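You operate a simulated robot arm through the tools that you are given. There is no shell and no other tool. Be economical: measure what you need, move in short steps, check, and stop when the job is done.

The job below is to be done with a simulated robot arm. You get a single attempt, and the scene is never put back.

Task
Fit the reference lens that the job card names.
Fine: beam closed for the swap and open again after; the old one in its slot, the clamp screw tight. Where these are worked on the way, their far stop is far enough and under half their travel is too little: clamp screw.
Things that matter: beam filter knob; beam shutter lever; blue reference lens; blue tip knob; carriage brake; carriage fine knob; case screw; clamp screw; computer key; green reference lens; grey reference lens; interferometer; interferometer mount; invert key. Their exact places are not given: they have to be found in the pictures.

Only the result counts: the job must be done as asked and must still hold three seconds after the hand-in. Knocking over, shifting, dropping, spilling or breaking anything else fails it.

Robot
A 6-joint arm with a two-finger parallel gripper on a trunk, on a base that drives. Base frame: it is fixed to the floor where the robot stands at the start and does not move with it; the origin is under the middle of the robot, x ahead of it, y to its left, z up. Readings come in mm, rad, newtons and seconds.
With the tool pointing down near the work surface it reaches from about 320 to 700 mm from the robot's upright axis, wherever it stands. Its first joint turns from -2.897 to 2.897 rad. Places, roughly: beam filter knob [800, -200, 900]; beam shutter lever [800, -200, 1200]; blue tip knob [800, -400, 1100]; carriage brake [200, -1700, 900]; carriage fine knob [200, -1600, 900]; case screw [0, 600, 800]; clamp screw [800, -400, 1100]; computer key [100, 400, 300]; interferometer [1100, -100, 1100]; interferometer mount [900, -500, 1000]; invert key [600, 100, 800]; laser key [800, -200, 1100]; main switch [800, -200, 1000]; mask key [500, 200, 800]; mean key [600, 200, 800]; measure key [500, 100, 800]. Payload 4.1 kg.
The TCP is the grasp point between the finger pads, 23 mm short of the fingertips. In the tool frame z runs along the fingers and y along their closing line. Largest opening 94 mm; finger width 38, thickness 10; the body of the gripper, 54 by 96 mm, starts 39 mm behind the TCP.
Orientation is told as [roll, pitch, yaw] about the base's x, y, z axes, in that order, counted from this pose: with the fingers straight down and closing along the base's y, the tool's x points along the base's -x, its y along +y and its z along -z.

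Tools
- The arm moves only by the tool nudge_tool. Its argument "targets" is a list of rows, each a list of 3 entries, a list of its own where there are three numbers: the shift along the tool's x, y, z in units of 40 mm (1.0 is 40 mm), then the turn, a rotation vector about the tool's x, y, z in units of 6 degrees (1.0 is 6 degrees), then the opening, from 0 (shut) to 1 (fully open). In form: [[[tx, ty, tz], [wx, wy, wz], jaw], ...]. A call has 1 to 10 rows; each row shifts and turns the commanded pose from where the row before left it, along the tool's axes as they then stand. A call with a number of a shift or a turn outside -1 to 1 is refused whole. Rows are played at 5 a second. More than 50 mm and 0.15 rad between two rows, or a gripper value outside its range, and nothing of the call is played. A pose out of reach is approached as far as the arm can. The call stops where the force on the tool passes 90 N (or 10 N more than at its start, if that is more) or the arm is blocked; 0.2 s more then pass. Each finger travels about 45 mm/s and halts on what it meets, pressing with about 23 N; the grip force reading is that of the motor and also rises with nothing between the fingers. The clock runs only during rows and for 0.2 s after the last one: add rows that do not move to give the fingers time. It gives the time, the measured TCP pose, the force on the tool (base axes), the opening and the grip force at its end, in the units of the frame above (readings bear some noise), with the torque about the TCP (base axes, N m) and any sound that the robot's microphone picked up.
- Cameras (640 x 400 px; columns grow to the right, rows downward): "scene" is now at [19, 171.5, 1543.3]; the picture's right is [0.09, -1.00, 0.00], its down [-0.74, -0.07, -0.67] and it looks along [0.66, 0.06, -0.75] (base axes); focal length 214 px, centre (320, 200). "wrist" rides on the gripper at [86, 16, -75] in the tool frame; the picture's right is [-0.18, 0.98, 0.00], its down [-0.58, -0.11, -0.81] and it looks along [-0.79, -0.15, 0.59] (tool axes); focal length 243 px, centre (320, 200).
- capture(camera): a new picture of that camera. No time passes.
- move_column(by): slides the trunk up (or, below 0, down) by that many mm; the arm and the scene camera ride with it, the base frame stays. It gives what a move gives, with no picture.
- base_move(legs): drives the robot by 1 to 6 legs, each [ahead, turn to the left] in mm and rad, along the robot's own axes; the way and the turn of a leg run together, so that a leg with both is an arc; at most 1500 mm and 3.142 rad a leg. The arm and the cameras ride along, it lands a little off, and it stops where it bumps. It gives what a move gives.
- head_to(pan, tilt): turns the head with the scene camera to pan (to the left, within 2.705 rad either way) and tilt (down, from -0.506 to 1.204), counted from straight ahead of the robot. It gives what a move gives.
- pixel_to_xyz(camera, pixels): there is no depth. For up to 12 entries [column, row, z] of the newest picture of that camera ("zoom" is the newest enlarged one), the place [x, y] in the base frame at which the ray of that pixel passes the height z, good to about 2 mm. No time passes.
- enlarge(camera, box): a new picture of the part [left, top, right, bottom] of that camera's present view, enlarged. No time passes.
- close_job(): hands the job in; it is judged then, once.

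Go step by step. Measure first, check grasps and placings, and put right what went wrong. The budget is 80 turns and 52 pictures, counting those below and the enlarged ones. Unless the task says otherwise, let go and move clear before handing in.

The tools are called after ">>>" by a JSON object that holds its "method" and its "body". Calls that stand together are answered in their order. nudge_tool: Moves the arm, as the interface text tells. Its arguments: {"type":"object","properties":{"targets":{"type":"array"}},"required":["targets"]} The other tools are called the same way: move_column (by) slides the trunk up or down; base_move (legs) drives the base; head_to (pan, tilt) turns the head that bears the scene camera; capture (camera) takes a picture; pixel_to_xyz (camera, pixels) gives the place at which the rays of pixels pass given heights; enlarge (camera, box) takes an enlarged picture of a part of a camera's view; close_job () hands the job in.

At the start:

```text
t: 0.0
tool_pos: [291.5, 51.4, 1383.3]
orientation: [0.0, 0.0, 0.0]
ft_force: [0.3, 0.1, 0.4]
moment: [-0.02, 0.02, -0.04]
grip_width: 93.8
grasp_force: 0.1
trunk travel left (down, up): [-512.0, 78.0]
robot x, y, heading: [-0.4, -6.8, 0.003]
head pan, tilt: [0.094, 0.841]
```

scene: 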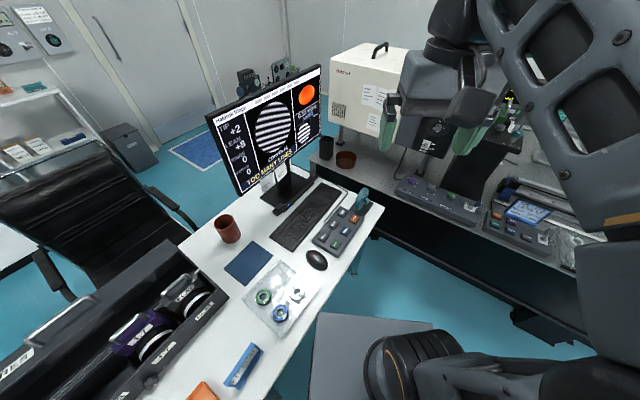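
wrist: 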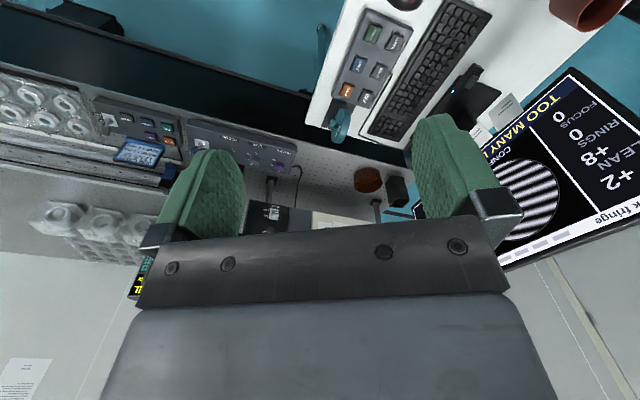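

The scene shows the desk with a lens case at lower left, and the optical bench ahead, partly hidden by the arm. I look for the job card and the mount by turning the head and enlarging.

>>> {"method": "enlarge", "body": {"camera": "scene", "box": [0, 230, 320, 400]}}

>>> {"method": "enlarge", "body": {"camera": "scene", "box": [320, 30, 640, 280]}}

```text
2.00 times, centred on (160, 315) of scene
```

zoom: 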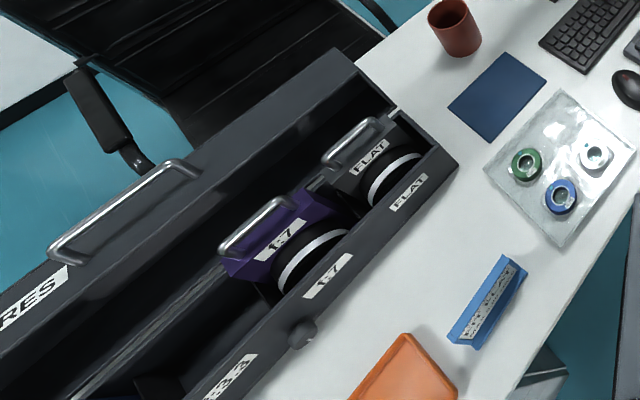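

```text
1.60 times, centred on (480, 155) of scene
```

zoom: 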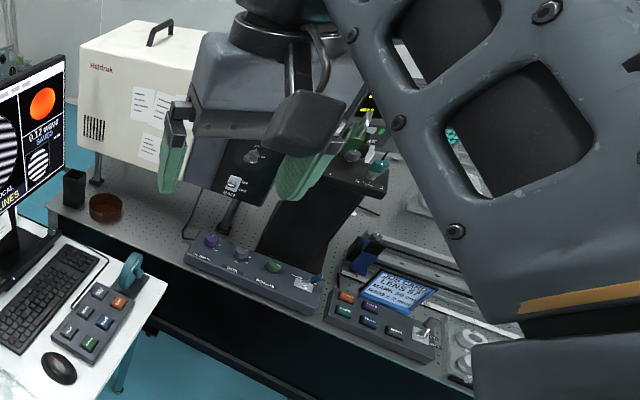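

The case holds a "FLAT" and an "f:7" lens with a further "f:3.3" slot apparently empty; the blue card near (528,212) may be the job card. I enlarge it.

>>> {"method": "enlarge", "body": {"camera": "scene", "box": [480, 170, 580, 260]}}

>>> {"method": "enlarge", "body": {"camera": "scene", "box": [200, 60, 330, 200]}}

>>> {"method": "head_to", "body": {"pan": -0.5, "tilt": 0.6}}

>>> {"method": "capture", "body": {"camera": "scene"}}

```text
4.44 times, centred on (530, 215) of scene
```

zoom: 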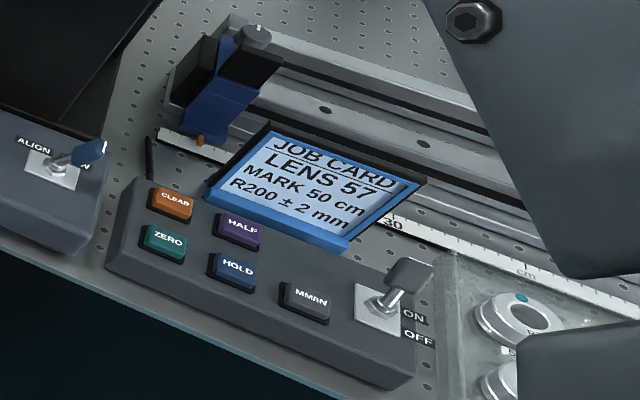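

```text
2.86 times, centred on (265, 130) of scene
```

zoom: 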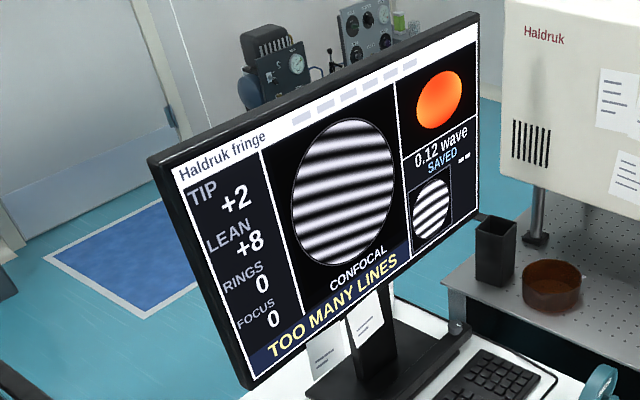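

```text
t: 1.0
tool_pos: [290.6, 53.0, 1382.0]
orientation: [0.0, 0.001, -0.001]
ft_force: [0.0, 0.2, -1.1]
moment: [-0.01, -0.02, -0.02]
grip_width: 94.1
grasp_force: 0.0
trunk travel left (down, up): [-512.0, 78.0]
robot x, y, heading: [-0.6, -0.1, 0.001]
head pan, tilt: [-0.499, 0.6]
```

```text
45 pictures are left
```

scene: 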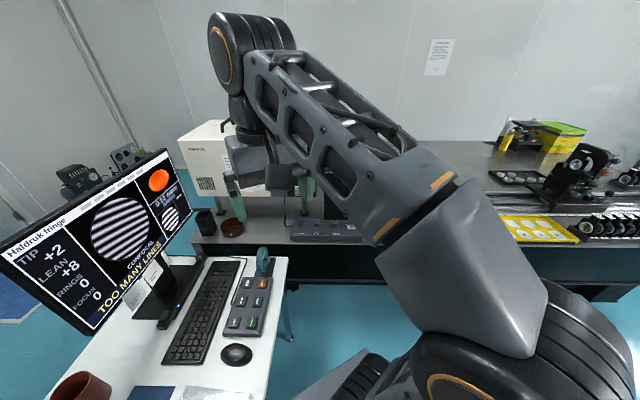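

The card reads "LENS 57 / MARK 50 cm / R200 ± 2 mm", which doesn't directly name a reference lens, so I look at the wall notice (438,57) and the label papers, and the right-hand side.

>>> {"method": "enlarge", "body": {"camera": "scene", "box": [415, 30, 465, 85]}}

>>> {"method": "enlarge", "body": {"camera": "scene", "box": [480, 110, 640, 250]}}

>>> {"method": "head_to", "body": {"pan": 0.9, "tilt": 0.9}}

>>> {"method": "capture", "body": {"camera": "scene"}}

```text
7.27 times, centred on (440, 58) of scene
```

zoom: 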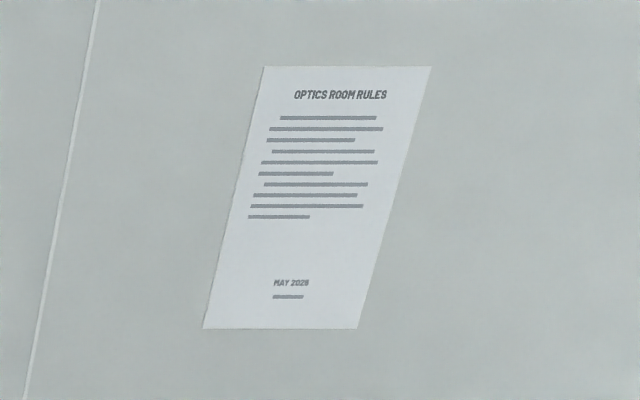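

```text
2.86 times, centred on (560, 180) of scene
```

zoom: 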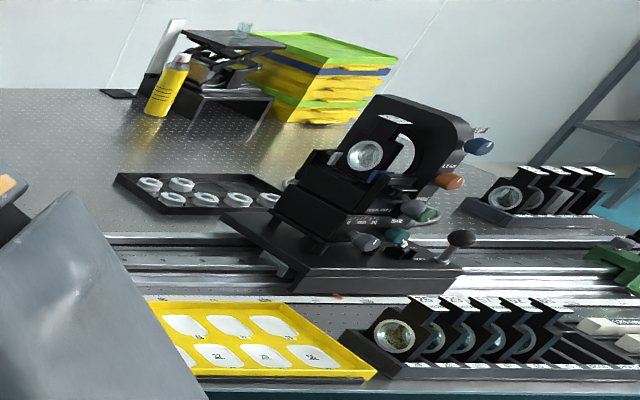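

```text
t: 2.5
tool_pos: [290.6, 52.2, 1383.4]
orientation: [0.001, 0.0, 0.0]
ft_force: [-1.0, 0.0, 0.5]
moment: [0.0, -0.02, 0.0]
grip_width: 93.9
grasp_force: 0.1
trunk travel left (down, up): [-512.0, 78.0]
robot x, y, heading: [-2.6, -2.9, 0.002]
head pan, tilt: [0.901, 0.901]
```

```text
42 pictures are left
```

scene: 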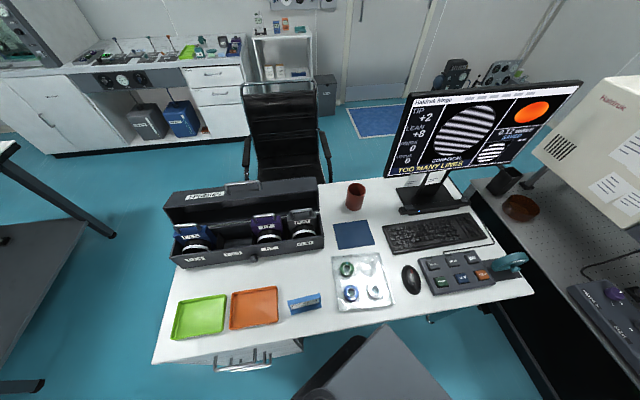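

The desk view shows the case with blue, purple and grey lenses and an empty slot, plus a small blue sign at (305,303). I zoom on both, and on the notices on the cabinet.

>>> {"method": "enlarge", "body": {"camera": "scene", "box": [160, 170, 330, 276]}}

>>> {"method": "enlarge", "body": {"camera": "scene", "box": [280, 240, 410, 321]}}

>>> {"method": "enlarge", "body": {"camera": "scene", "box": [520, 70, 640, 230]}}

```text
3.76 times, centred on (245, 223) of scene
```

zoom: 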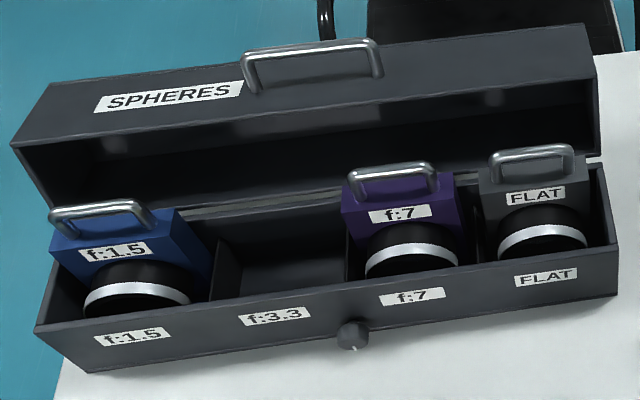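

```text
4.92 times, centred on (345, 280) of scene
```

zoom: 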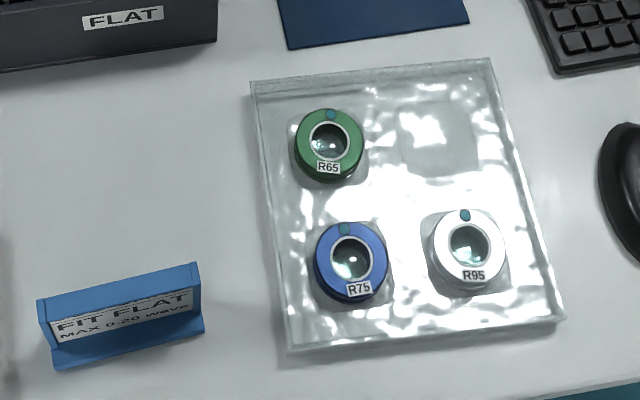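

```text
2.50 times, centred on (580, 150) of scene
```

zoom: 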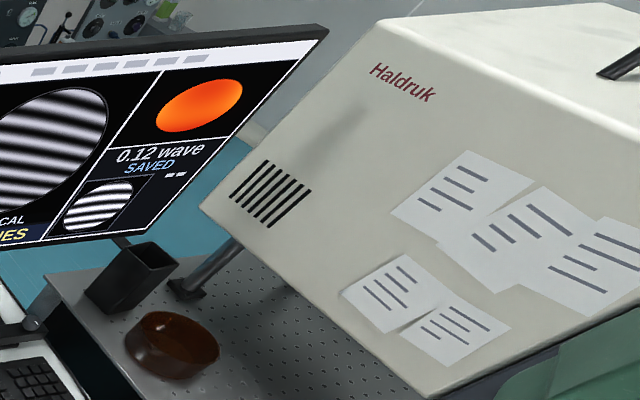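

The small card says "FIT FLAT", so the grey FLAT lens goes in, and the f:3.3 one (presumably green, in the mount) goes into its empty slot. I measure the case geometry.

>>> {"method": "pixel_to_xyz", "body": {"camera": "scene", "pixels": [[185.7, 268.7, 750], [324.3, 247.5, 750], [324.3, 247.5, 800], [302.7, 213.7, 900], [302.7, 213.7, 950], [302.7, 213.7, 1000], [205, 225.5, 950], [254, 260, 800], [152, 363, 750], [533, 295, 750], [270, 217, 950], [302, 240, 850]]}}

>>> {"method": "head_to", "body": {"pan": -0.35, "tilt": 0.5}}

>>> {"method": "base_move", "body": {"legs": [[0, 1.0]]}}

>>> {"method": "head_to", "body": {"pan": -1.35, "tilt": 0.6}}

>>> {"method": "capture", "body": {"camera": "scene"}}

```text
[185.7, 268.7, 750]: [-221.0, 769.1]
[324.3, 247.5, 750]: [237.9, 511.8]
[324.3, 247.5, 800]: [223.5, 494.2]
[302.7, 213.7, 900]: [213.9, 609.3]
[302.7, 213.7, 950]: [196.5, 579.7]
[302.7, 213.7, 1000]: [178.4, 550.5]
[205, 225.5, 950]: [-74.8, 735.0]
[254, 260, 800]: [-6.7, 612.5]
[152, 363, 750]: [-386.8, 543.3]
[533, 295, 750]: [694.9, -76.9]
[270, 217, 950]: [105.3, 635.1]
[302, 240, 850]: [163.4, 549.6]
```

```text
t: 4.0
tool_pos: [291.5, 52.6, 1381.9]
orientation: [-0.002, -0.002, 0.0]
ft_force: [0.1, 0.4, 0.7]
moment: [0.0, 0.02, 0.0]
grip_width: 94.0
grasp_force: 0.0
trunk travel left (down, up): [-512.0, 78.0]
robot x, y, heading: [-5.2, -1.5, -0.003]
head pan, tilt: [-0.351, 0.499]
```

```text
t: 6.9
tool_pos: [108.8, 273.6, 1381.5]
orientation: [0.0, -0.001, 1.006]
ft_force: [-0.4, -0.2, -0.6]
moment: [0.0, 0.02, -0.01]
grip_width: 94.1
grasp_force: 0.0
trunk travel left (down, up): [-512.0, 78.0]
robot x, y, heading: [-1.4, -2.1, 1.009]
head pan, tilt: [-0.351, 0.499]
```

```text
t: 8.2
tool_pos: [109.7, 273.1, 1382.0]
orientation: [0.001, 0.001, 1.006]
ft_force: [-0.1, 0.1, -0.6]
moment: [0.0, 0.0, -0.06]
grip_width: 93.9
grasp_force: 0.1
trunk travel left (down, up): [-512.0, 78.0]
robot x, y, heading: [-1.9, -2.0, 1.005]
head pan, tilt: [-1.349, 0.6]
```

```text
38 pictures are left
```

scene: 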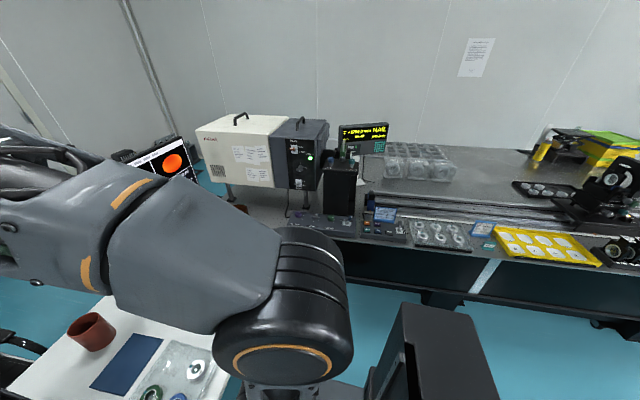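

The bench is now clear: cabinet at (260,150), its dark end face and a black holder at (340,185). I zoom on this.

>>> {"method": "enlarge", "body": {"camera": "scene", "box": [260, 100, 420, 200]}}

>>> {"method": "enlarge", "body": {"camera": "scene", "box": [280, 190, 480, 260]}}

```text
4.00 times, centred on (340, 150) of scene
```

zoom: 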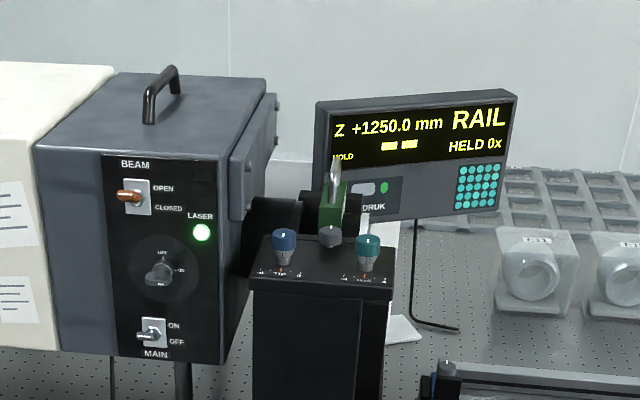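

```text
3.20 times, centred on (380, 225) of scene
```

zoom: 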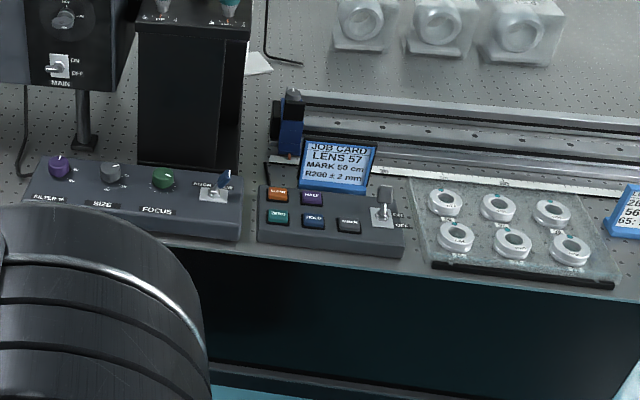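

The mount is the black post with the green lens on top, blue/teal knobs and a grey clamp screw; the shutter lever (orange) is at OPEN. I measure places to choose where to stand.

>>> {"method": "pixel_to_xyz", "body": {"camera": "zoom", "pixels": [[400, 270, 850], [620, 295, 850], [140, 150, 850], [235, 175, 850], [60, 185, 900], [165, 190, 900]]}}

>>> {"method": "pixel_to_xyz", "body": {"camera": "scene", "pixels": [[292.5, 149, 1200], [331, 210, 1100], [323, 215, 850], [353, 215, 850], [342.5, 159, 1100], [328, 161, 1100], [352, 163, 1100], [343, 143, 1150]]}}

```text
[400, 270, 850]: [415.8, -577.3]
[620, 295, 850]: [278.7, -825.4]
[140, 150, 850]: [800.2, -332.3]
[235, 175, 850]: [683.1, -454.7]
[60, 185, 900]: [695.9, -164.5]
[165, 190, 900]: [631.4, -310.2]
```

```text
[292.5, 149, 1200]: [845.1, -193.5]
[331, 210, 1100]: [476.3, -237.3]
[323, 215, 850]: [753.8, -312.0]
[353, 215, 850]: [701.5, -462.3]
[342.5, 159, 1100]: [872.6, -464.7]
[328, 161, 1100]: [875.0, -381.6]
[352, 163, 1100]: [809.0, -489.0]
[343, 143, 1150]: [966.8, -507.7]
```

The bench runs along r=(-0.484,-0.876) with inward normal n=(0.876,-0.484), i.e. heading ≈ -0.505; case handles and mount handle both run along n, so a constant tool yaw serves both. I turn to face the bench and drive in.

>>> {"method": "base_move", "body": {"legs": [[0, -1.51], [340, 0]]}}

>>> {"method": "head_to", "body": {"pan": -0.2, "tilt": 0.7}}

>>> {"method": "capture", "body": {"camera": "scene"}}

```text
t: 14.1
tool_pos: [575.8, -264.6, 1381.5]
orientation: [0.001, -0.001, -0.513]
ft_force: [-0.2, -0.7, -0.7]
moment: [0.05, 0.0, 0.01]
grip_width: 93.9
grasp_force: 0.1
trunk travel left (down, up): [-512.0, 78.0]
robot x, y, heading: [290.6, -165.9, -0.513]
head pan, tilt: [-1.349, 0.6]
```

```text
t: 15.5
tool_pos: [575.5, -263.4, 1382.9]
orientation: [0.0, 0.001, -0.512]
ft_force: [-0.7, 0.1, -0.4]
moment: [0.02, 0.0, -0.02]
grip_width: 93.8
grasp_force: 0.0
trunk travel left (down, up): [-512.0, 78.0]
robot x, y, heading: [292.7, -164.8, -0.511]
head pan, tilt: [-0.201, 0.7]
```

```text
35 pictures are left
```

scene: 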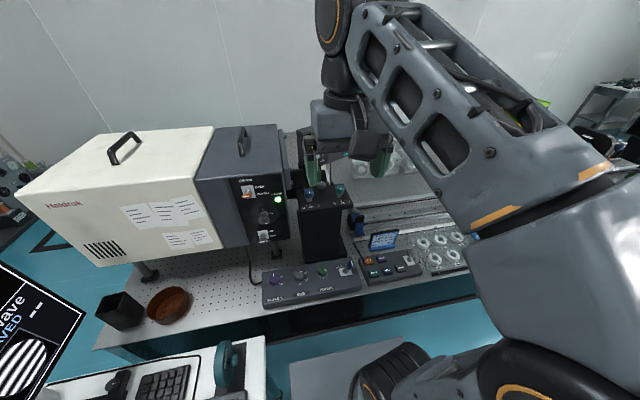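

The robot stands squarely before the bench; the mount top is near (325,195), shutter at (250,190). I zoom in.

>>> {"method": "enlarge", "body": {"camera": "scene", "box": [220, 140, 380, 260]}}

>>> {"method": "enlarge", "body": {"camera": "scene", "box": [285, 150, 365, 210]}}

>>> {"method": "capture", "body": {"camera": "wrist"}}

```text
3.33 times, centred on (300, 200) of scene
```

zoom: 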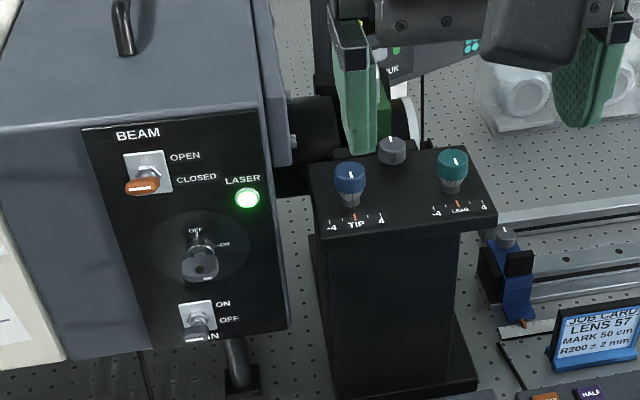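

```text
6.67 times, centred on (325, 180) of scene
```

zoom: 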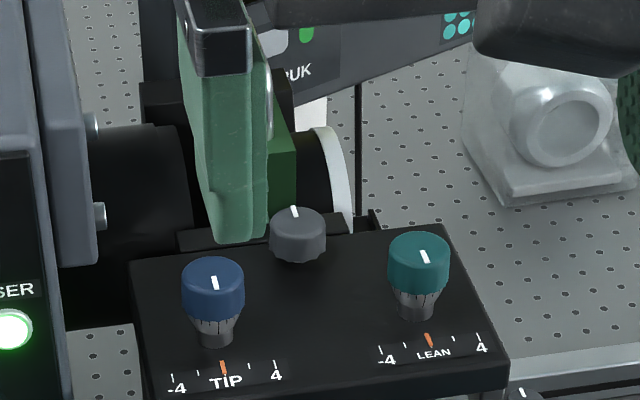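

```text
32 pictures are left
```

wrist: 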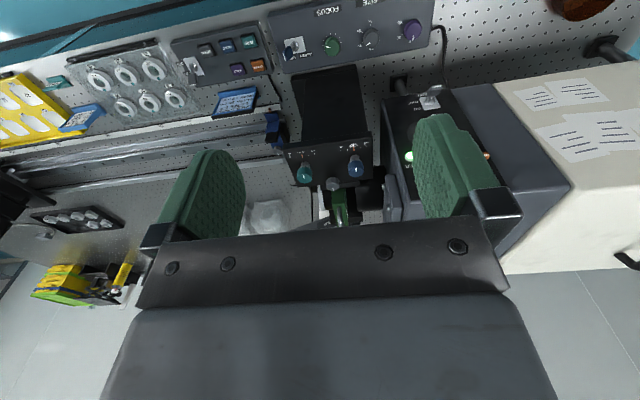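

From this view I get rays for the lever and knobs in both cameras to triangulate heights.

>>> {"method": "pixel_to_xyz", "body": {"camera": "scene", "pixels": [[246.6, 196.1, 1150], [246.6, 196.1, 1200], [309.1, 190.5, 1050], [309.1, 190.5, 1100], [339.7, 186.75, 1050], [339.7, 186.75, 1100], [321.25, 182.25, 1050], [321.25, 182.25, 1100]]}}

>>> {"method": "pixel_to_xyz", "body": {"camera": "wrist", "pixels": [[487, 156, 1150], [487, 156, 1200], [356, 160, 1050], [356, 160, 1100], [304, 172, 1050], [304, 172, 1100], [333, 183, 1050], [333, 183, 1100]]}}

>>> {"method": "enlarge", "body": {"camera": "wrist", "box": [260, 80, 500, 240]}}

```text
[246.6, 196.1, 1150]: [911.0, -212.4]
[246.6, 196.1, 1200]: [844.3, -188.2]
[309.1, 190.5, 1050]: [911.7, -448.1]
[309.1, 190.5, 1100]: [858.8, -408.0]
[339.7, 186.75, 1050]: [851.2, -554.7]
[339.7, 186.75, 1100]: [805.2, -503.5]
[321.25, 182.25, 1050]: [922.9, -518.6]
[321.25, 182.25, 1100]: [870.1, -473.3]
```

```text
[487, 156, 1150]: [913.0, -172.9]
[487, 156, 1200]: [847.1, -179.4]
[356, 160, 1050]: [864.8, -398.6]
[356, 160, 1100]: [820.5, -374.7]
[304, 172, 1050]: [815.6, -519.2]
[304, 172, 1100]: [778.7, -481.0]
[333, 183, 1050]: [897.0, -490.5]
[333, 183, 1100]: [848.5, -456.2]
```

```text
2.50 times, centred on (380, 160) of wrist
```

zoom: 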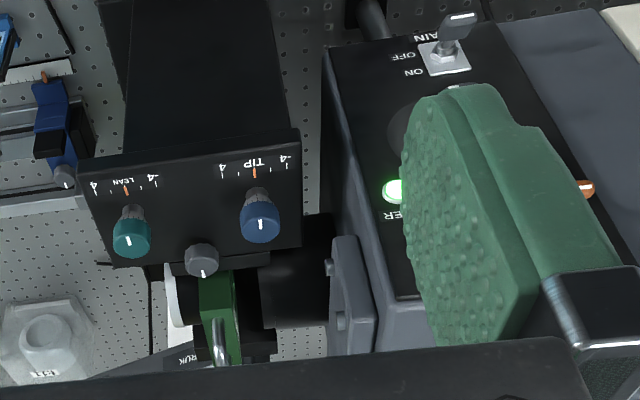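

Correcting the wrist pixels from the enlarged image, I re-query; lever tip triangulates to about (826,-181,1214).

>>> {"method": "pixel_to_xyz", "body": {"camera": "zoom", "pixels": [[262, 224, 1100], [262, 224, 1150], [129, 240, 1100], [129, 240, 1150], [204, 272, 1100], [204, 272, 1150], [592, 187, 1200], [592, 187, 1220], [201, 275, 1100], [236, 275, 1100], [217, 335, 1100], [217, 335, 1200]]}}

>>> {"method": "enlarge", "body": {"camera": "scene", "box": [240, 175, 280, 200]}}

```text
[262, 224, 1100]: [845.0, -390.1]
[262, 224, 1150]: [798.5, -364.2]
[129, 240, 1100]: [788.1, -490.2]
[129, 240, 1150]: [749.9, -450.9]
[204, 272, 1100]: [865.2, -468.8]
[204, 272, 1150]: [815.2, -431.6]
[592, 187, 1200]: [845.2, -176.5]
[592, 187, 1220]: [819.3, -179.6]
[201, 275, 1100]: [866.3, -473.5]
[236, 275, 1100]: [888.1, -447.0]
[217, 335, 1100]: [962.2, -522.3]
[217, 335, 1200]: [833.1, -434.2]
```

```text
16.00 times, centred on (260, 188) of scene
```

zoom: 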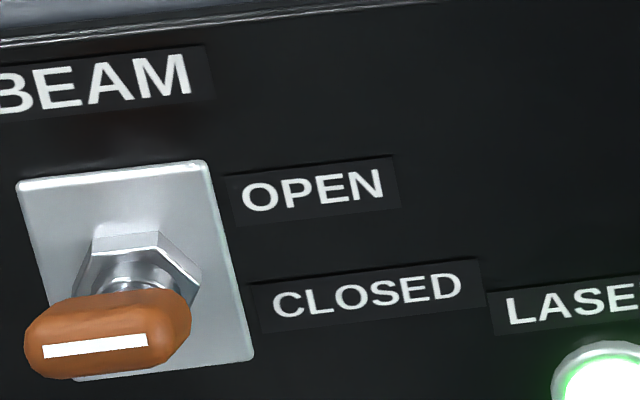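

Lever handle is up (OPEN) with its end strip facing up toward the camera. I tilt the tool 60° toward the panel while moving over in line with the lever, jaw half-open.

>>> {"method": "nudge_tool", "body": {"targets": [[[-0.375, 0.48, 0], [0, -1, 0], 0.6], [[-0.373, 0.48, 0.039], [0, -1, 0], 0.6], [[-0.367, 0.48, 0.078], [0, -1, 0], 0.6], [[-0.357, 0.48, 0.116], [0, -1, 0], 0.6], [[-0.343, 0.48, 0.153], [0, -1, 0], 0.6], [[-0.325, 0.48, 0.188], [0, -1, 0], 0.6], [[-0.303, 0.48, 0.22], [0, -1, 0], 0.6], [[-0.279, 0.48, 0.251], [0, -1, 0], 0.6], [[-0.251, 0.48, 0.279], [0, -1, 0], 0.6], [[-0.22, 0.48, 0.303], [0, -1, 0], 0.6]]}}

>>> {"method": "capture", "body": {"camera": "scene"}}

```text
t: 17.7
tool_pos: [799.8, -169.5, 1381.5]
orientation: [-0.002, -1.05, -0.509]
ft_force: [-0.1, 0.4, -0.2]
moment: [-0.01, 0.03, -0.02]
grip_width: 56.3
grasp_force: 0.0
trunk travel left (down, up): [-512.0, 78.0]
robot x, y, heading: [295.1, -170.2, -0.517]
head pan, tilt: [-0.201, 0.7]
```

```text
29 pictures are left
```

scene: 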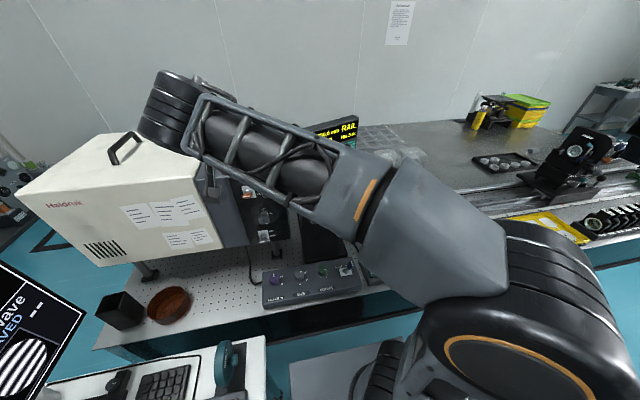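

TCP is in line with the lever, 165 mm above. I lower the column and look with the wrist camera.

>>> {"method": "move_column", "body": {"by": -125}}

>>> {"method": "capture", "body": {"camera": "wrist"}}

```text
t: 19.2
tool_pos: [799.8, -168.4, 1258.1]
orientation: [0.0, -1.048, -0.513]
ft_force: [-0.3, 0.2, -0.3]
moment: [0.01, 0.03, 0.01]
grip_width: 56.5
grasp_force: 0.0
trunk travel left (down, up): [-387.0, 203.0]
robot x, y, heading: [289.7, -166.8, -0.513]
head pan, tilt: [-0.201, 0.7]
```

```text
28 pictures are left
```

wrist: 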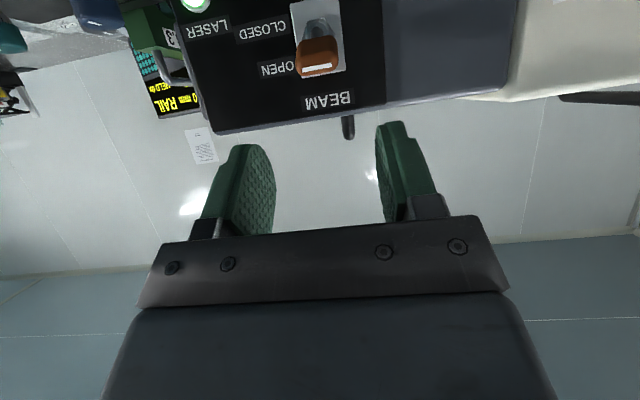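

The wrist view shows the lever clearly tipped to OPEN at (318,55). I get its ray for a better fix.

>>> {"method": "pixel_to_xyz", "body": {"camera": "wrist", "pixels": [[318, 67, 1200], [318, 67, 1210], [318, 67, 1220], [318, 28, 1190], [318, 28, 1200]]}}

```text
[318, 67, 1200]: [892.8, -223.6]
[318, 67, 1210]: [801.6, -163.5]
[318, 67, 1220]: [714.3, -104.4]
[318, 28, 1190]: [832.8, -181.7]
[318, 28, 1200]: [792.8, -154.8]
```

Lever tip ≈ (824,-178,1207), pivot z ≈ 1186. I straddle the paddle, grip it, and move it down.

>>> {"method": "nudge_tool", "body": {"targets": [[[0.48, 0.03, 0.54], [0, 0, 0], 0.6], [[0.48, 0.03, 0.54], [0, 0, 0], 0.6], [[0, 0, 0], [0, 0, 0], 0.0], [[0, 0, 0], [0, 0, 0], 0.0], [[0, 0, 0], [0, 0, 0], 0.0], [[0, 0, 0], [0, 0, 0], 0.0]]}}

>>> {"method": "capture", "body": {"camera": "wrist"}}

```text
t: 20.6
tool_pos: [816.2, -177.1, 1202.2]
orientation: [0.0, -1.048, -0.511]
ft_force: [1.4, 0.6, 0.3]
moment: [0.05, -0.12, 0.09]
grip_width: 23.7
grasp_force: 44.8
trunk travel left (down, up): [-387.0, 203.0]
robot x, y, heading: [292.7, -168.8, -0.518]
head pan, tilt: [-0.201, 0.7]
```

```text
27 pictures are left
```

wrist: 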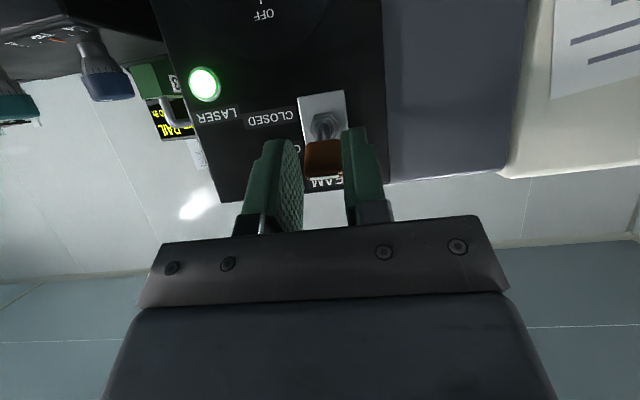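

The paddle is gripped (23.7 mm). I swing it down.

>>> {"method": "nudge_tool", "body": {"targets": [[[0.37, 0, 0.09], [0, 0, 0], 0.0], [[0.3, 0, 0.175], [0, 0, 0], 0.0], [[0.3, 0, 0.24], [0, 0, 0], 0.0], [[0, 0, 0], [0, 0, 0], 0.0]]}}

>>> {"method": "capture", "body": {"camera": "wrist"}}

```text
t: 21.6
tool_pos: [814.9, -174.9, 1157.5]
orientation: [-0.003, -1.046, -0.513]
ft_force: [0.7, -0.5, -1.3]
moment: [-0.02, -0.02, 0.01]
grip_width: 0.0
grasp_force: 42.7
trunk travel left (down, up): [-387.0, 203.0]
robot x, y, heading: [292.7, -170.2, -0.511]
head pan, tilt: [-0.201, 0.7]
```

```text
26 pictures are left
```

wrist: 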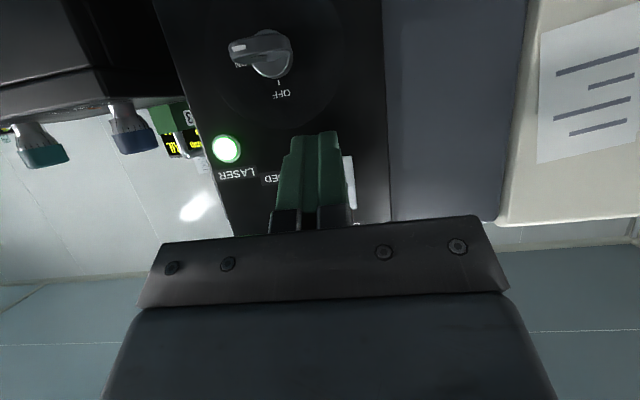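

The grip slipped off (width 0). I back straight out and look at the lever state.

>>> {"method": "nudge_tool", "body": {"targets": [[[0.5, 0, -0.866], [0, 0, 0], 0.0], [[0.5, 0, -0.866], [0, 0, 0], 0.0]]}}

>>> {"method": "enlarge", "body": {"camera": "wrist", "box": [200, 0, 440, 160]}}

```text
t: 22.2
tool_pos: [744.0, -135.6, 1160.5]
orientation: [0.002, -1.048, -0.515]
ft_force: [0.9, 0.3, 0.3]
moment: [0.02, -0.01, 0.0]
grip_width: 0.1
grasp_force: 42.0
trunk travel left (down, up): [-387.0, 203.0]
robot x, y, heading: [290.6, -167.4, -0.516]
head pan, tilt: [-0.201, 0.7]
```

```text
2.50 times, centred on (320, 80) of wrist
```

zoom: 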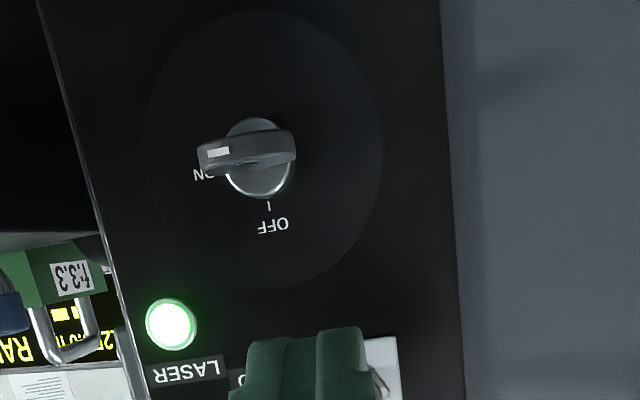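

The mounted lens is labelled f:3.3. I raise the column to see the lever again.

>>> {"method": "move_column", "body": {"by": 90}}

>>> {"method": "capture", "body": {"camera": "wrist"}}

```text
t: 23.5
tool_pos: [744.5, -136.1, 1249.6]
orientation: [0.0, -1.046, -0.51]
ft_force: [0.6, 0.4, 0.3]
moment: [-0.02, -0.01, 0.01]
grip_width: 0.0
grasp_force: 42.2
trunk travel left (down, up): [-477.0, 113.0]
robot x, y, heading: [293.4, -170.2, -0.508]
head pan, tilt: [-0.201, 0.7]
```

```text
24 pictures are left
```

wrist: 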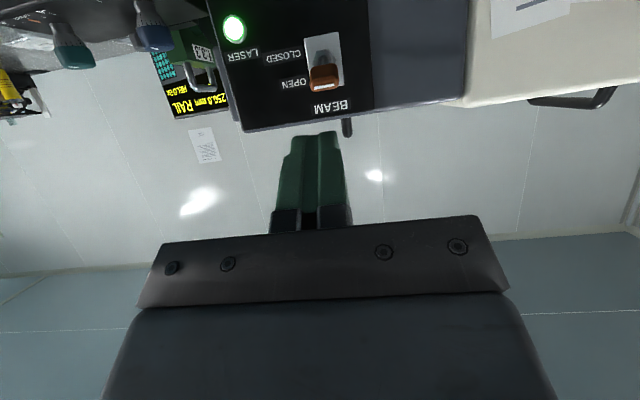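

Still OPEN, as the grip slipped. I'll push it down from above with closed fingertips.

>>> {"method": "nudge_tool", "body": {"targets": [[[-0.71, 0, 0.86], [0, 0, 0], 0.0], [[-0.71, 0, 0.86], [0, 0, 0], 0.0], [[0.41, 0, 0.24], [0, 0, 0], 0.0], [[0.41, 0, 0.24], [0, 0, 0], 0.0], [[0.41, 0, 0.24], [0, 0, 0], 0.0], [[0.41, 0, 0.24], [0, 0, 0], 0.0]]}}

>>> {"method": "capture", "body": {"camera": "wrist"}}

```text
t: 24.9
tool_pos: [820.0, -178.3, 1191.4]
orientation: [0.007, -1.051, -0.516]
ft_force: [-10.8, 6.1, 13.7]
moment: [0.06, 0.06, -0.09]
grip_width: 0.1
grasp_force: 42.7
trunk travel left (down, up): [-477.0, 113.0]
robot x, y, heading: [294.9, -168.1, -0.514]
head pan, tilt: [-0.201, 0.7]
```

```text
23 pictures are left
```

wrist: 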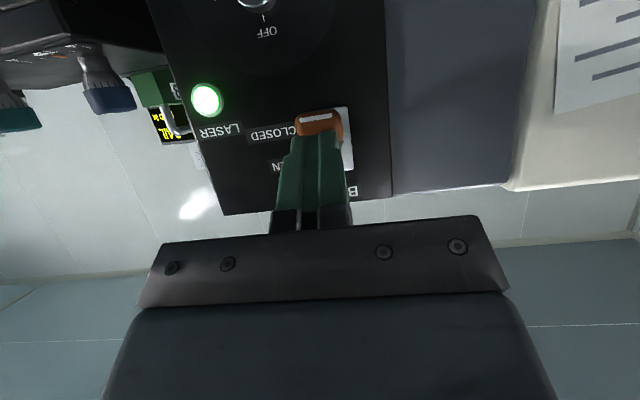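

The lever has swung to the CLOSED row with ~14 N on it. I push a bit further, then lift and check.

>>> {"method": "nudge_tool", "body": {"targets": [[[0.2, 0, 0.12], [0, 0, 0], 0.0], [[0.1, 0, 0.06], [0, 0, 0], 0.0], [[-0.866, 0, -0.5], [0, 0, 0], 0.0], [[-0.866, 0, -0.5], [0, 0, 0], 0.0], [[0.5, 0, -0.866], [0, 0, 0], 0.0]]}}

>>> {"method": "capture", "body": {"camera": "wrist"}}

```text
t: 26.1
tool_pos: [787.2, -160.1, 1254.3]
orientation: [0.001, -1.045, -0.514]
ft_force: [-0.1, -0.9, -0.1]
moment: [0.0, -0.05, 0.02]
grip_width: 0.0
grasp_force: 42.7
trunk travel left (down, up): [-477.0, 113.0]
robot x, y, heading: [292.6, -166.9, -0.51]
head pan, tilt: [-0.201, 0.7]
```

```text
22 pictures are left
```

wrist: 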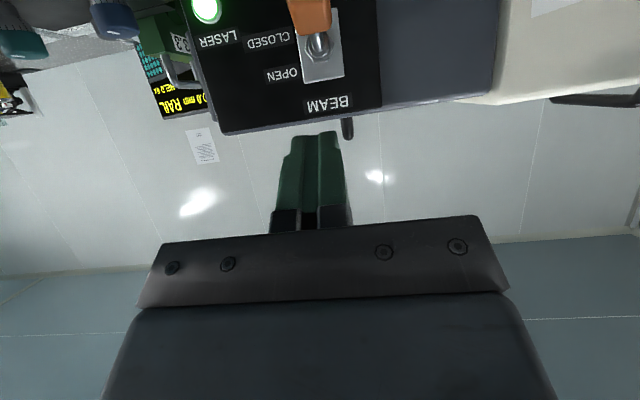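

The lever is now down (CLOSED). From this low viewpoint the knob tops (118,40) and (22,57) give good heights; I query them.

>>> {"method": "pixel_to_xyz", "body": {"camera": "wrist", "pixels": [[118, 38, 1120], [118, 38, 1150], [22, 57, 1120], [22, 57, 1150], [205, 88, 1120], [205, 88, 1200], [181, 90, 1200], [155, 56, 1120], [155, 56, 1160]]}}

>>> {"method": "enlarge", "body": {"camera": "wrist", "box": [0, 0, 240, 150]}}

```text
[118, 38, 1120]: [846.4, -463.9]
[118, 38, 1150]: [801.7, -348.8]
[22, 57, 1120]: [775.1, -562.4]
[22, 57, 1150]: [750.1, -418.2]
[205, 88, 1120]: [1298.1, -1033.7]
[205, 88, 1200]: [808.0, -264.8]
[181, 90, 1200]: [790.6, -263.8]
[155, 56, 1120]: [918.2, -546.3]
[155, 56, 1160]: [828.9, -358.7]
```

```text
2.67 times, centred on (120, 75) of wrist
```

zoom: 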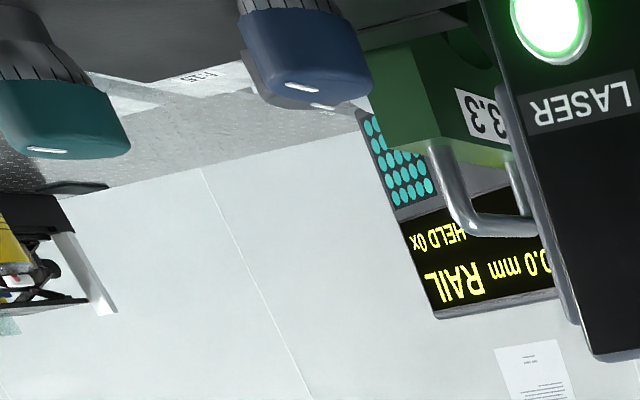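

Blue knob top triangulates to ≈(812,-373,1143), teal ≈(763,-462,1141). I raise the column and return the tool to vertical in line with the clamp screw, staying back for a view.

>>> {"method": "move_column", "body": {"by": 90}}

>>> {"method": "nudge_tool", "body": {"targets": [[[0.062, -0.565, -0.108], [0, 1, 0], 0.4], [[0.073, -0.565, -0.101], [0, 1, 0], 0.4], [[0.084, -0.565, -0.093], [0, 1, 0], 0.4], [[0.093, -0.565, -0.084], [0, 1, 0], 0.4], [[0.101, -0.565, -0.073], [0, 1, 0], 0.4], [[0.108, -0.565, -0.062], [0, 1, 0], 0.4], [[0.114, -0.565, -0.051], [0, 1, 0], 0.4], [[0.119, -0.565, -0.039], [0, 1, 0], 0.4], [[0.122, -0.565, -0.026], [0, 1, 0], 0.4], [[0.124, -0.565, -0.013], [0, 1, 0], 0.4]]}}

>>> {"method": "enlarge", "body": {"camera": "wrist", "box": [220, 90, 420, 215]}}

```text
t: 27.3
tool_pos: [786.9, -159.8, 1345.0]
orientation: [-0.001, -1.046, -0.512]
ft_force: [-0.3, 0.1, -0.2]
moment: [0.01, -0.01, -0.02]
grip_width: 0.0
grasp_force: 42.9
trunk travel left (down, up): [-567.0, 23.0]
robot x, y, heading: [293.7, -171.6, -0.513]
head pan, tilt: [-0.201, 0.7]
```

```text
t: 29.5
tool_pos: [633.3, -333.4, 1344.6]
orientation: [0.001, 0.004, -0.51]
ft_force: [-0.1, 0.1, 0.1]
moment: [-0.01, -0.01, 0.02]
grip_width: 37.8
grasp_force: 0.1
trunk travel left (down, up): [-567.0, 23.0]
robot x, y, heading: [295.2, -170.3, -0.518]
head pan, tilt: [-0.201, 0.7]
```

```text
3.20 times, centred on (320, 152) of wrist
```

zoom: 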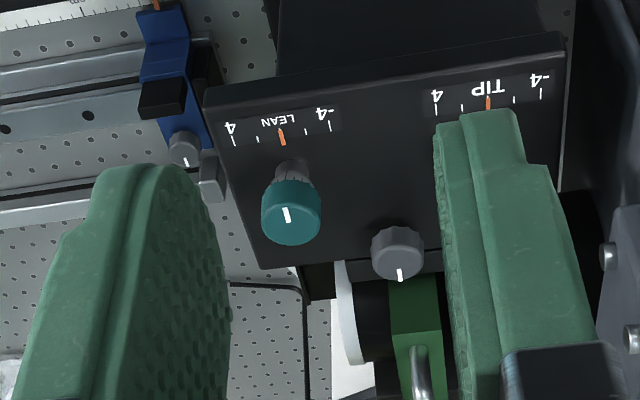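

The clamp knob shows at zoom (398,262). I get its ray, teal's for check, and the handle's.

>>> {"method": "pixel_to_xyz", "body": {"camera": "zoom", "pixels": [[398, 264, 1120], [398, 264, 1140], [287, 214, 1120], [287, 214, 1141], [415, 335, 1150], [415, 335, 1180], [421, 352, 1180], [421, 352, 1220], [398, 248, 1120]]}}

>>> {"method": "nudge_tool", "body": {"targets": [[[0, 0, 0], [0, 0, 0], 1.0], [[0, 0, 0], [0, 0, 0], 1.0], [[0, 0, 0], [0, 0, 0], 1.0]]}}

>>> {"method": "enlarge", "body": {"camera": "scene", "box": [280, 130, 380, 210]}}

```text
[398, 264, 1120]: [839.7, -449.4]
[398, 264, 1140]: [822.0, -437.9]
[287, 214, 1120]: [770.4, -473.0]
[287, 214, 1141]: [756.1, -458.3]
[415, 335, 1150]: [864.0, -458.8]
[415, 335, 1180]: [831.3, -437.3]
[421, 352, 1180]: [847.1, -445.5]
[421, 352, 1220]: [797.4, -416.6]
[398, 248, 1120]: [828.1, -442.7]
```

```text
t: 30.3
tool_pos: [632.0, -333.5, 1344.6]
orientation: [0.002, 0.0, -0.513]
ft_force: [0.4, -0.3, 0.7]
moment: [0.02, 0.03, -0.01]
grip_width: 93.8
grasp_force: 0.1
trunk travel left (down, up): [-567.0, 23.0]
robot x, y, heading: [293.6, -169.8, -0.514]
head pan, tilt: [-0.201, 0.7]
```

```text
5.00 times, centred on (330, 170) of scene
```

zoom: 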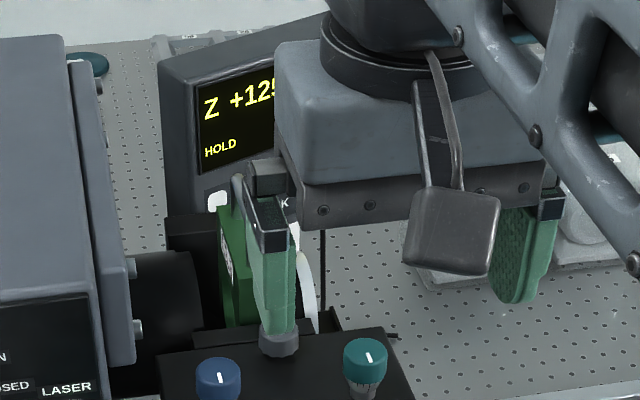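

Combining rays: clamp ≈(835,-446, top ~1130), lens plate top ~1140 starting ~45 mm behind it, handle top ~1175. I move over the clamp and pre-rotate.

>>> {"method": "nudge_tool", "body": {"targets": [[[-0.967, 0, 0], [0, 0, 0], 0.5], [[-0.967, 0, 0], [0, 0, 0], 0.5], [[-0.967, 0, 0], [0, 0, 0], 0.5], [[-0.967, 0, 0], [0, 0, 0], 0.5], [[-0.967, 0, 0], [0, 0, 0], 0.5], [[-0.967, 0, 0], [0, 0, 0], 0.5]]}}

>>> {"method": "nudge_tool", "body": {"targets": [[[0, 0, 1], [0, 0, 1], 0.48], [[0, 0, 1], [0, 0, 1], 0.48], [[0, 0, 0.8], [0, 0, 1], 0.48], [[0, 0, 0.4], [0, 0, 1], 0.48], [[0, 0, 0], [0, 0, 1], 0.48], [[0, 0, 0], [0, 0, 1], 0.48], [[0, 0, 0], [0, 0, 1], 0.48], [[0, 0, 0], [0, 0, 1], 0.48]]}}

>>> {"method": "head_to", "body": {"pan": -0.2, "tilt": 0.5}}

>>> {"method": "enlarge", "body": {"camera": "scene", "box": [240, 160, 400, 260]}}

```text
t: 31.7
tool_pos: [821.5, -439.2, 1331.5]
orientation: [0.0, 0.0, -0.513]
ft_force: [-0.6, 0.7, 0.7]
moment: [-0.03, -0.05, -0.01]
grip_width: 47.0
grasp_force: 0.1
out of reach, approached as far as the arm can: row 6
trunk travel left (down, up): [-567.0, 23.0]
robot x, y, heading: [291.9, -164.9, -0.515]
head pan, tilt: [-0.201, 0.7]
```

```text
t: 33.5
tool_pos: [821.9, -440.0, 1205.5]
orientation: [0.001, 0.0, -1.353]
ft_force: [0.6, 0.5, 0.7]
moment: [-0.01, -0.01, -0.03]
grip_width: 45.3
grasp_force: 0.0
trunk travel left (down, up): [-567.0, 23.0]
robot x, y, heading: [292.4, -167.6, -0.514]
head pan, tilt: [-0.201, 0.7]
```

```text
t: 34.2
tool_pos: [822.1, -440.2, 1205.7]
orientation: [-0.001, 0.0, -1.347]
ft_force: [-0.4, -0.3, -0.1]
moment: [-0.01, 0.01, 0.02]
grip_width: 45.0
grasp_force: 0.1
trunk travel left (down, up): [-567.0, 23.0]
robot x, y, heading: [294.0, -168.5, -0.51]
head pan, tilt: [-0.201, 0.499]
```

```text
4.00 times, centred on (320, 210) of scene
```

zoom: 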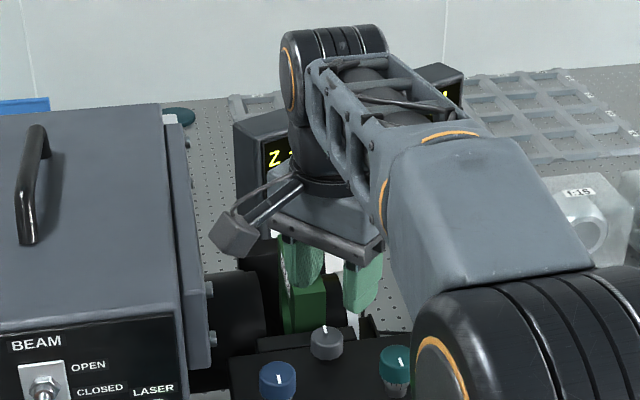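

The arm is at its reach limit 14 mm short, and the lens is further still. I raise the tool and drive 110 mm closer.

>>> {"method": "nudge_tool", "body": {"targets": [[[0, 0, -1], [0, 0, 0], 0.48], [[0, 0, -1], [0, 0, 0], 0.48], [[0, 0, -0.5], [0, 0, 0], 0.48]]}}

>>> {"method": "base_move", "body": {"legs": [[110, 0.007]]}}

```text
t: 35.0
tool_pos: [820.9, -440.8, 1305.9]
orientation: [0.001, -0.002, -1.351]
ft_force: [-0.5, 0.5, 0.3]
moment: [-0.02, 0.0, -0.01]
grip_width: 45.1
grasp_force: 0.0
trunk travel left (down, up): [-567.0, 23.0]
robot x, y, heading: [293.4, -167.2, -0.515]
head pan, tilt: [-0.201, 0.499]
```

```text
t: 36.2
tool_pos: [920.6, -488.9, 1305.2]
orientation: [-0.001, -0.002, -1.344]
ft_force: [1.6, -1.1, -0.4]
moment: [0.0, -0.01, -0.02]
grip_width: 44.8
grasp_force: 0.0
trunk travel left (down, up): [-567.0, 23.0]
robot x, y, heading: [385.6, -221.3, -0.508]
head pan, tilt: [-0.201, 0.499]
```

Now 110 mm closer. I refine the clamp position from the last enlarged picture (327,332) before descending.

>>> {"method": "pixel_to_xyz", "body": {"camera": "zoom", "pixels": [[327, 332, 1120], [327, 332, 1130], [327, 332, 1140], [278, 370, 1143]]}}

>>> {"method": "nudge_tool", "body": {"targets": [[[0.508, -0.616, 0], [0, 0, 0], 0.48], [[0.508, -0.616, 0], [0, 0, 0], 0.48], [[0.508, -0.616, 0], [0, 0, 0], 0.48], [[0, 0, 1], [0, 0, 0], 0.48], [[0, 0, 1], [0, 0, 0], 0.48]]}}

>>> {"method": "capture", "body": {"camera": "wrist"}}

>>> {"method": "enlarge", "body": {"camera": "scene", "box": [260, 180, 420, 280]}}

```text
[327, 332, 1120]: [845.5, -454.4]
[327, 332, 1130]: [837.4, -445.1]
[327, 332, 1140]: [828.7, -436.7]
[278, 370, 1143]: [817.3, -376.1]
```

```text
t: 37.4
tool_pos: [832.9, -445.0, 1223.7]
orientation: [0.0, 0.0, -1.343]
ft_force: [-0.5, 0.1, -0.1]
moment: [0.02, 0.0, 0.0]
grip_width: 45.1
grasp_force: 0.1
trunk travel left (down, up): [-567.0, 23.0]
robot x, y, heading: [388.2, -223.7, -0.505]
head pan, tilt: [-0.201, 0.499]
```

```text
17 pictures are left
```

wrist: 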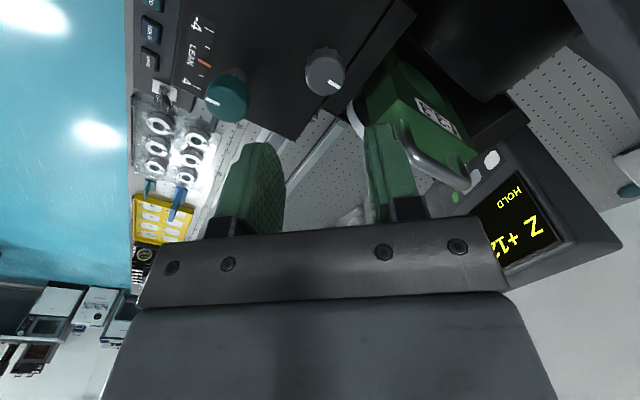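

```text
4.00 times, centred on (340, 230) of scene
```

zoom: 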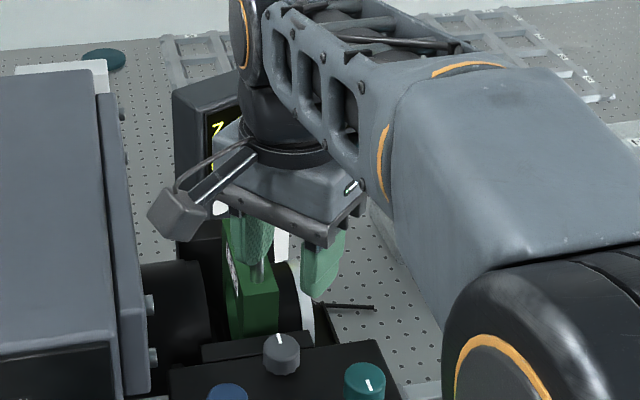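

Wrist view from a new bearing: clamp top at (327,70), handle bar from (402,128) to (465,180). I triangulate.

>>> {"method": "pixel_to_xyz", "body": {"camera": "wrist", "pixels": [[326, 70, 1120], [326, 70, 1130], [326, 70, 1140], [410, 150, 1170], [410, 150, 1180], [466, 183, 1170], [466, 183, 1180], [215, 98, 1141], [400, 62, 1140], [365, 100, 1140], [478, 133, 1140]]}}

>>> {"method": "pixel_to_xyz", "body": {"camera": "zoom", "pixels": [[281, 345, 1130], [281, 345, 1120], [281, 345, 1140], [258, 275, 1170], [258, 275, 1180], [225, 275, 1140], [277, 300, 1140]]}}

```text
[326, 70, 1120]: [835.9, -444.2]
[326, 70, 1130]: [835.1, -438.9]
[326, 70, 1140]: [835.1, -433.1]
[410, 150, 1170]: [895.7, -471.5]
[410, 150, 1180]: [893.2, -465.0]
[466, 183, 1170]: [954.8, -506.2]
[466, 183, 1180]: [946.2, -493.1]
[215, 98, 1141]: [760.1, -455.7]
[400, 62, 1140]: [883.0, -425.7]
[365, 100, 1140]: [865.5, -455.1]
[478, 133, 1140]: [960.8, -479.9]
```

```text
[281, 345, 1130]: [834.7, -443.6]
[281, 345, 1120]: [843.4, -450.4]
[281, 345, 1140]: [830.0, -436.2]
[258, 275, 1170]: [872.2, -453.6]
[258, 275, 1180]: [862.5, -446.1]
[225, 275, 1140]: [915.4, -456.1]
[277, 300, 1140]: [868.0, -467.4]
```

Clamp at ≈(835,-441, top 1131), plate front n≈982, handle centre ≈(926,-489). I descend on the clamp and grip it.

>>> {"method": "nudge_tool", "body": {"targets": [[[0.06, 0.065, 0.9], [0, 0, 0], 0.48], [[0, 0, 0.9], [0, 0, 0], 0.48], [[0, 0, 0.35], [0, 0, 0], 0.48], [[0, 0, 0], [0, 0, 0], 0], [[0, 0, 0], [0, 0, 0], 0], [[0, 0, 0], [0, 0, 0], 0], [[0, 0, 0], [0, 0, 0], 0]]}}

```text
t: 39.0
tool_pos: [836.9, -443.3, 1137.7]
orientation: [0.0, 0.001, -1.341]
ft_force: [5.8, 0.9, -3.6]
moment: [-0.76, -0.7, 0.02]
grip_width: 28.4
grasp_force: 45.0
trunk travel left (down, up): [-567.0, 23.0]
robot x, y, heading: [387.9, -219.6, -0.507]
head pan, tilt: [-0.201, 0.499]
```

Knob gripped (28.4 mm). I turn it counter-clockwise 60°.

>>> {"method": "nudge_tool", "body": {"targets": [[[0, 0, 0], [0, 0, -1], 0], [[0, 0, 0], [0, 0, -1], 0], [[0, 0, 0], [0, 0, -1], 0], [[0, 0, 0], [0, 0, -1], 0], [[0, 0, 0], [0, 0, -1], 0], [[0, 0, 0], [0, 0, -1], 0], [[0, 0, 0], [0, 0, -1], 0], [[0, 0, 0], [0, 0, -1], 0], [[0, 0, 0], [0, 0, -1], 0], [[0, 0, 0], [0, 0, -1], 0]]}}

>>> {"method": "enlarge", "body": {"camera": "scene", "box": [260, 200, 400, 290]}}

```text
t: 41.2
tool_pos: [833.3, -446.5, 1139.1]
orientation: [0.002, -0.001, -0.296]
ft_force: [-15.6, -20.7, -1.5]
moment: [-0.41, 0.26, -0.71]
grip_width: 28.3
grasp_force: 44.8
trunk travel left (down, up): [-567.0, 23.0]
robot x, y, heading: [385.3, -221.3, -0.508]
head pan, tilt: [-0.201, 0.499]
```

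```text
4.44 times, centred on (330, 245) of scene
```

zoom: 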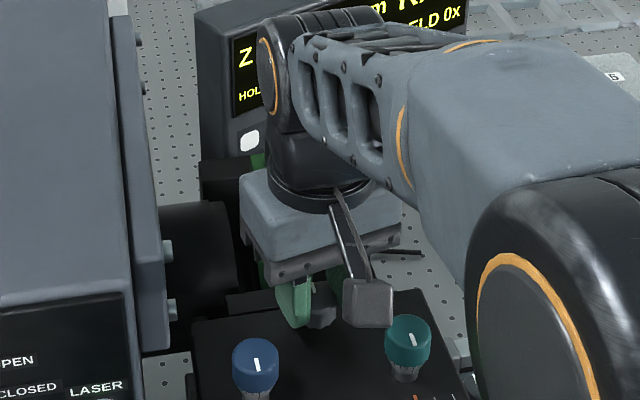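

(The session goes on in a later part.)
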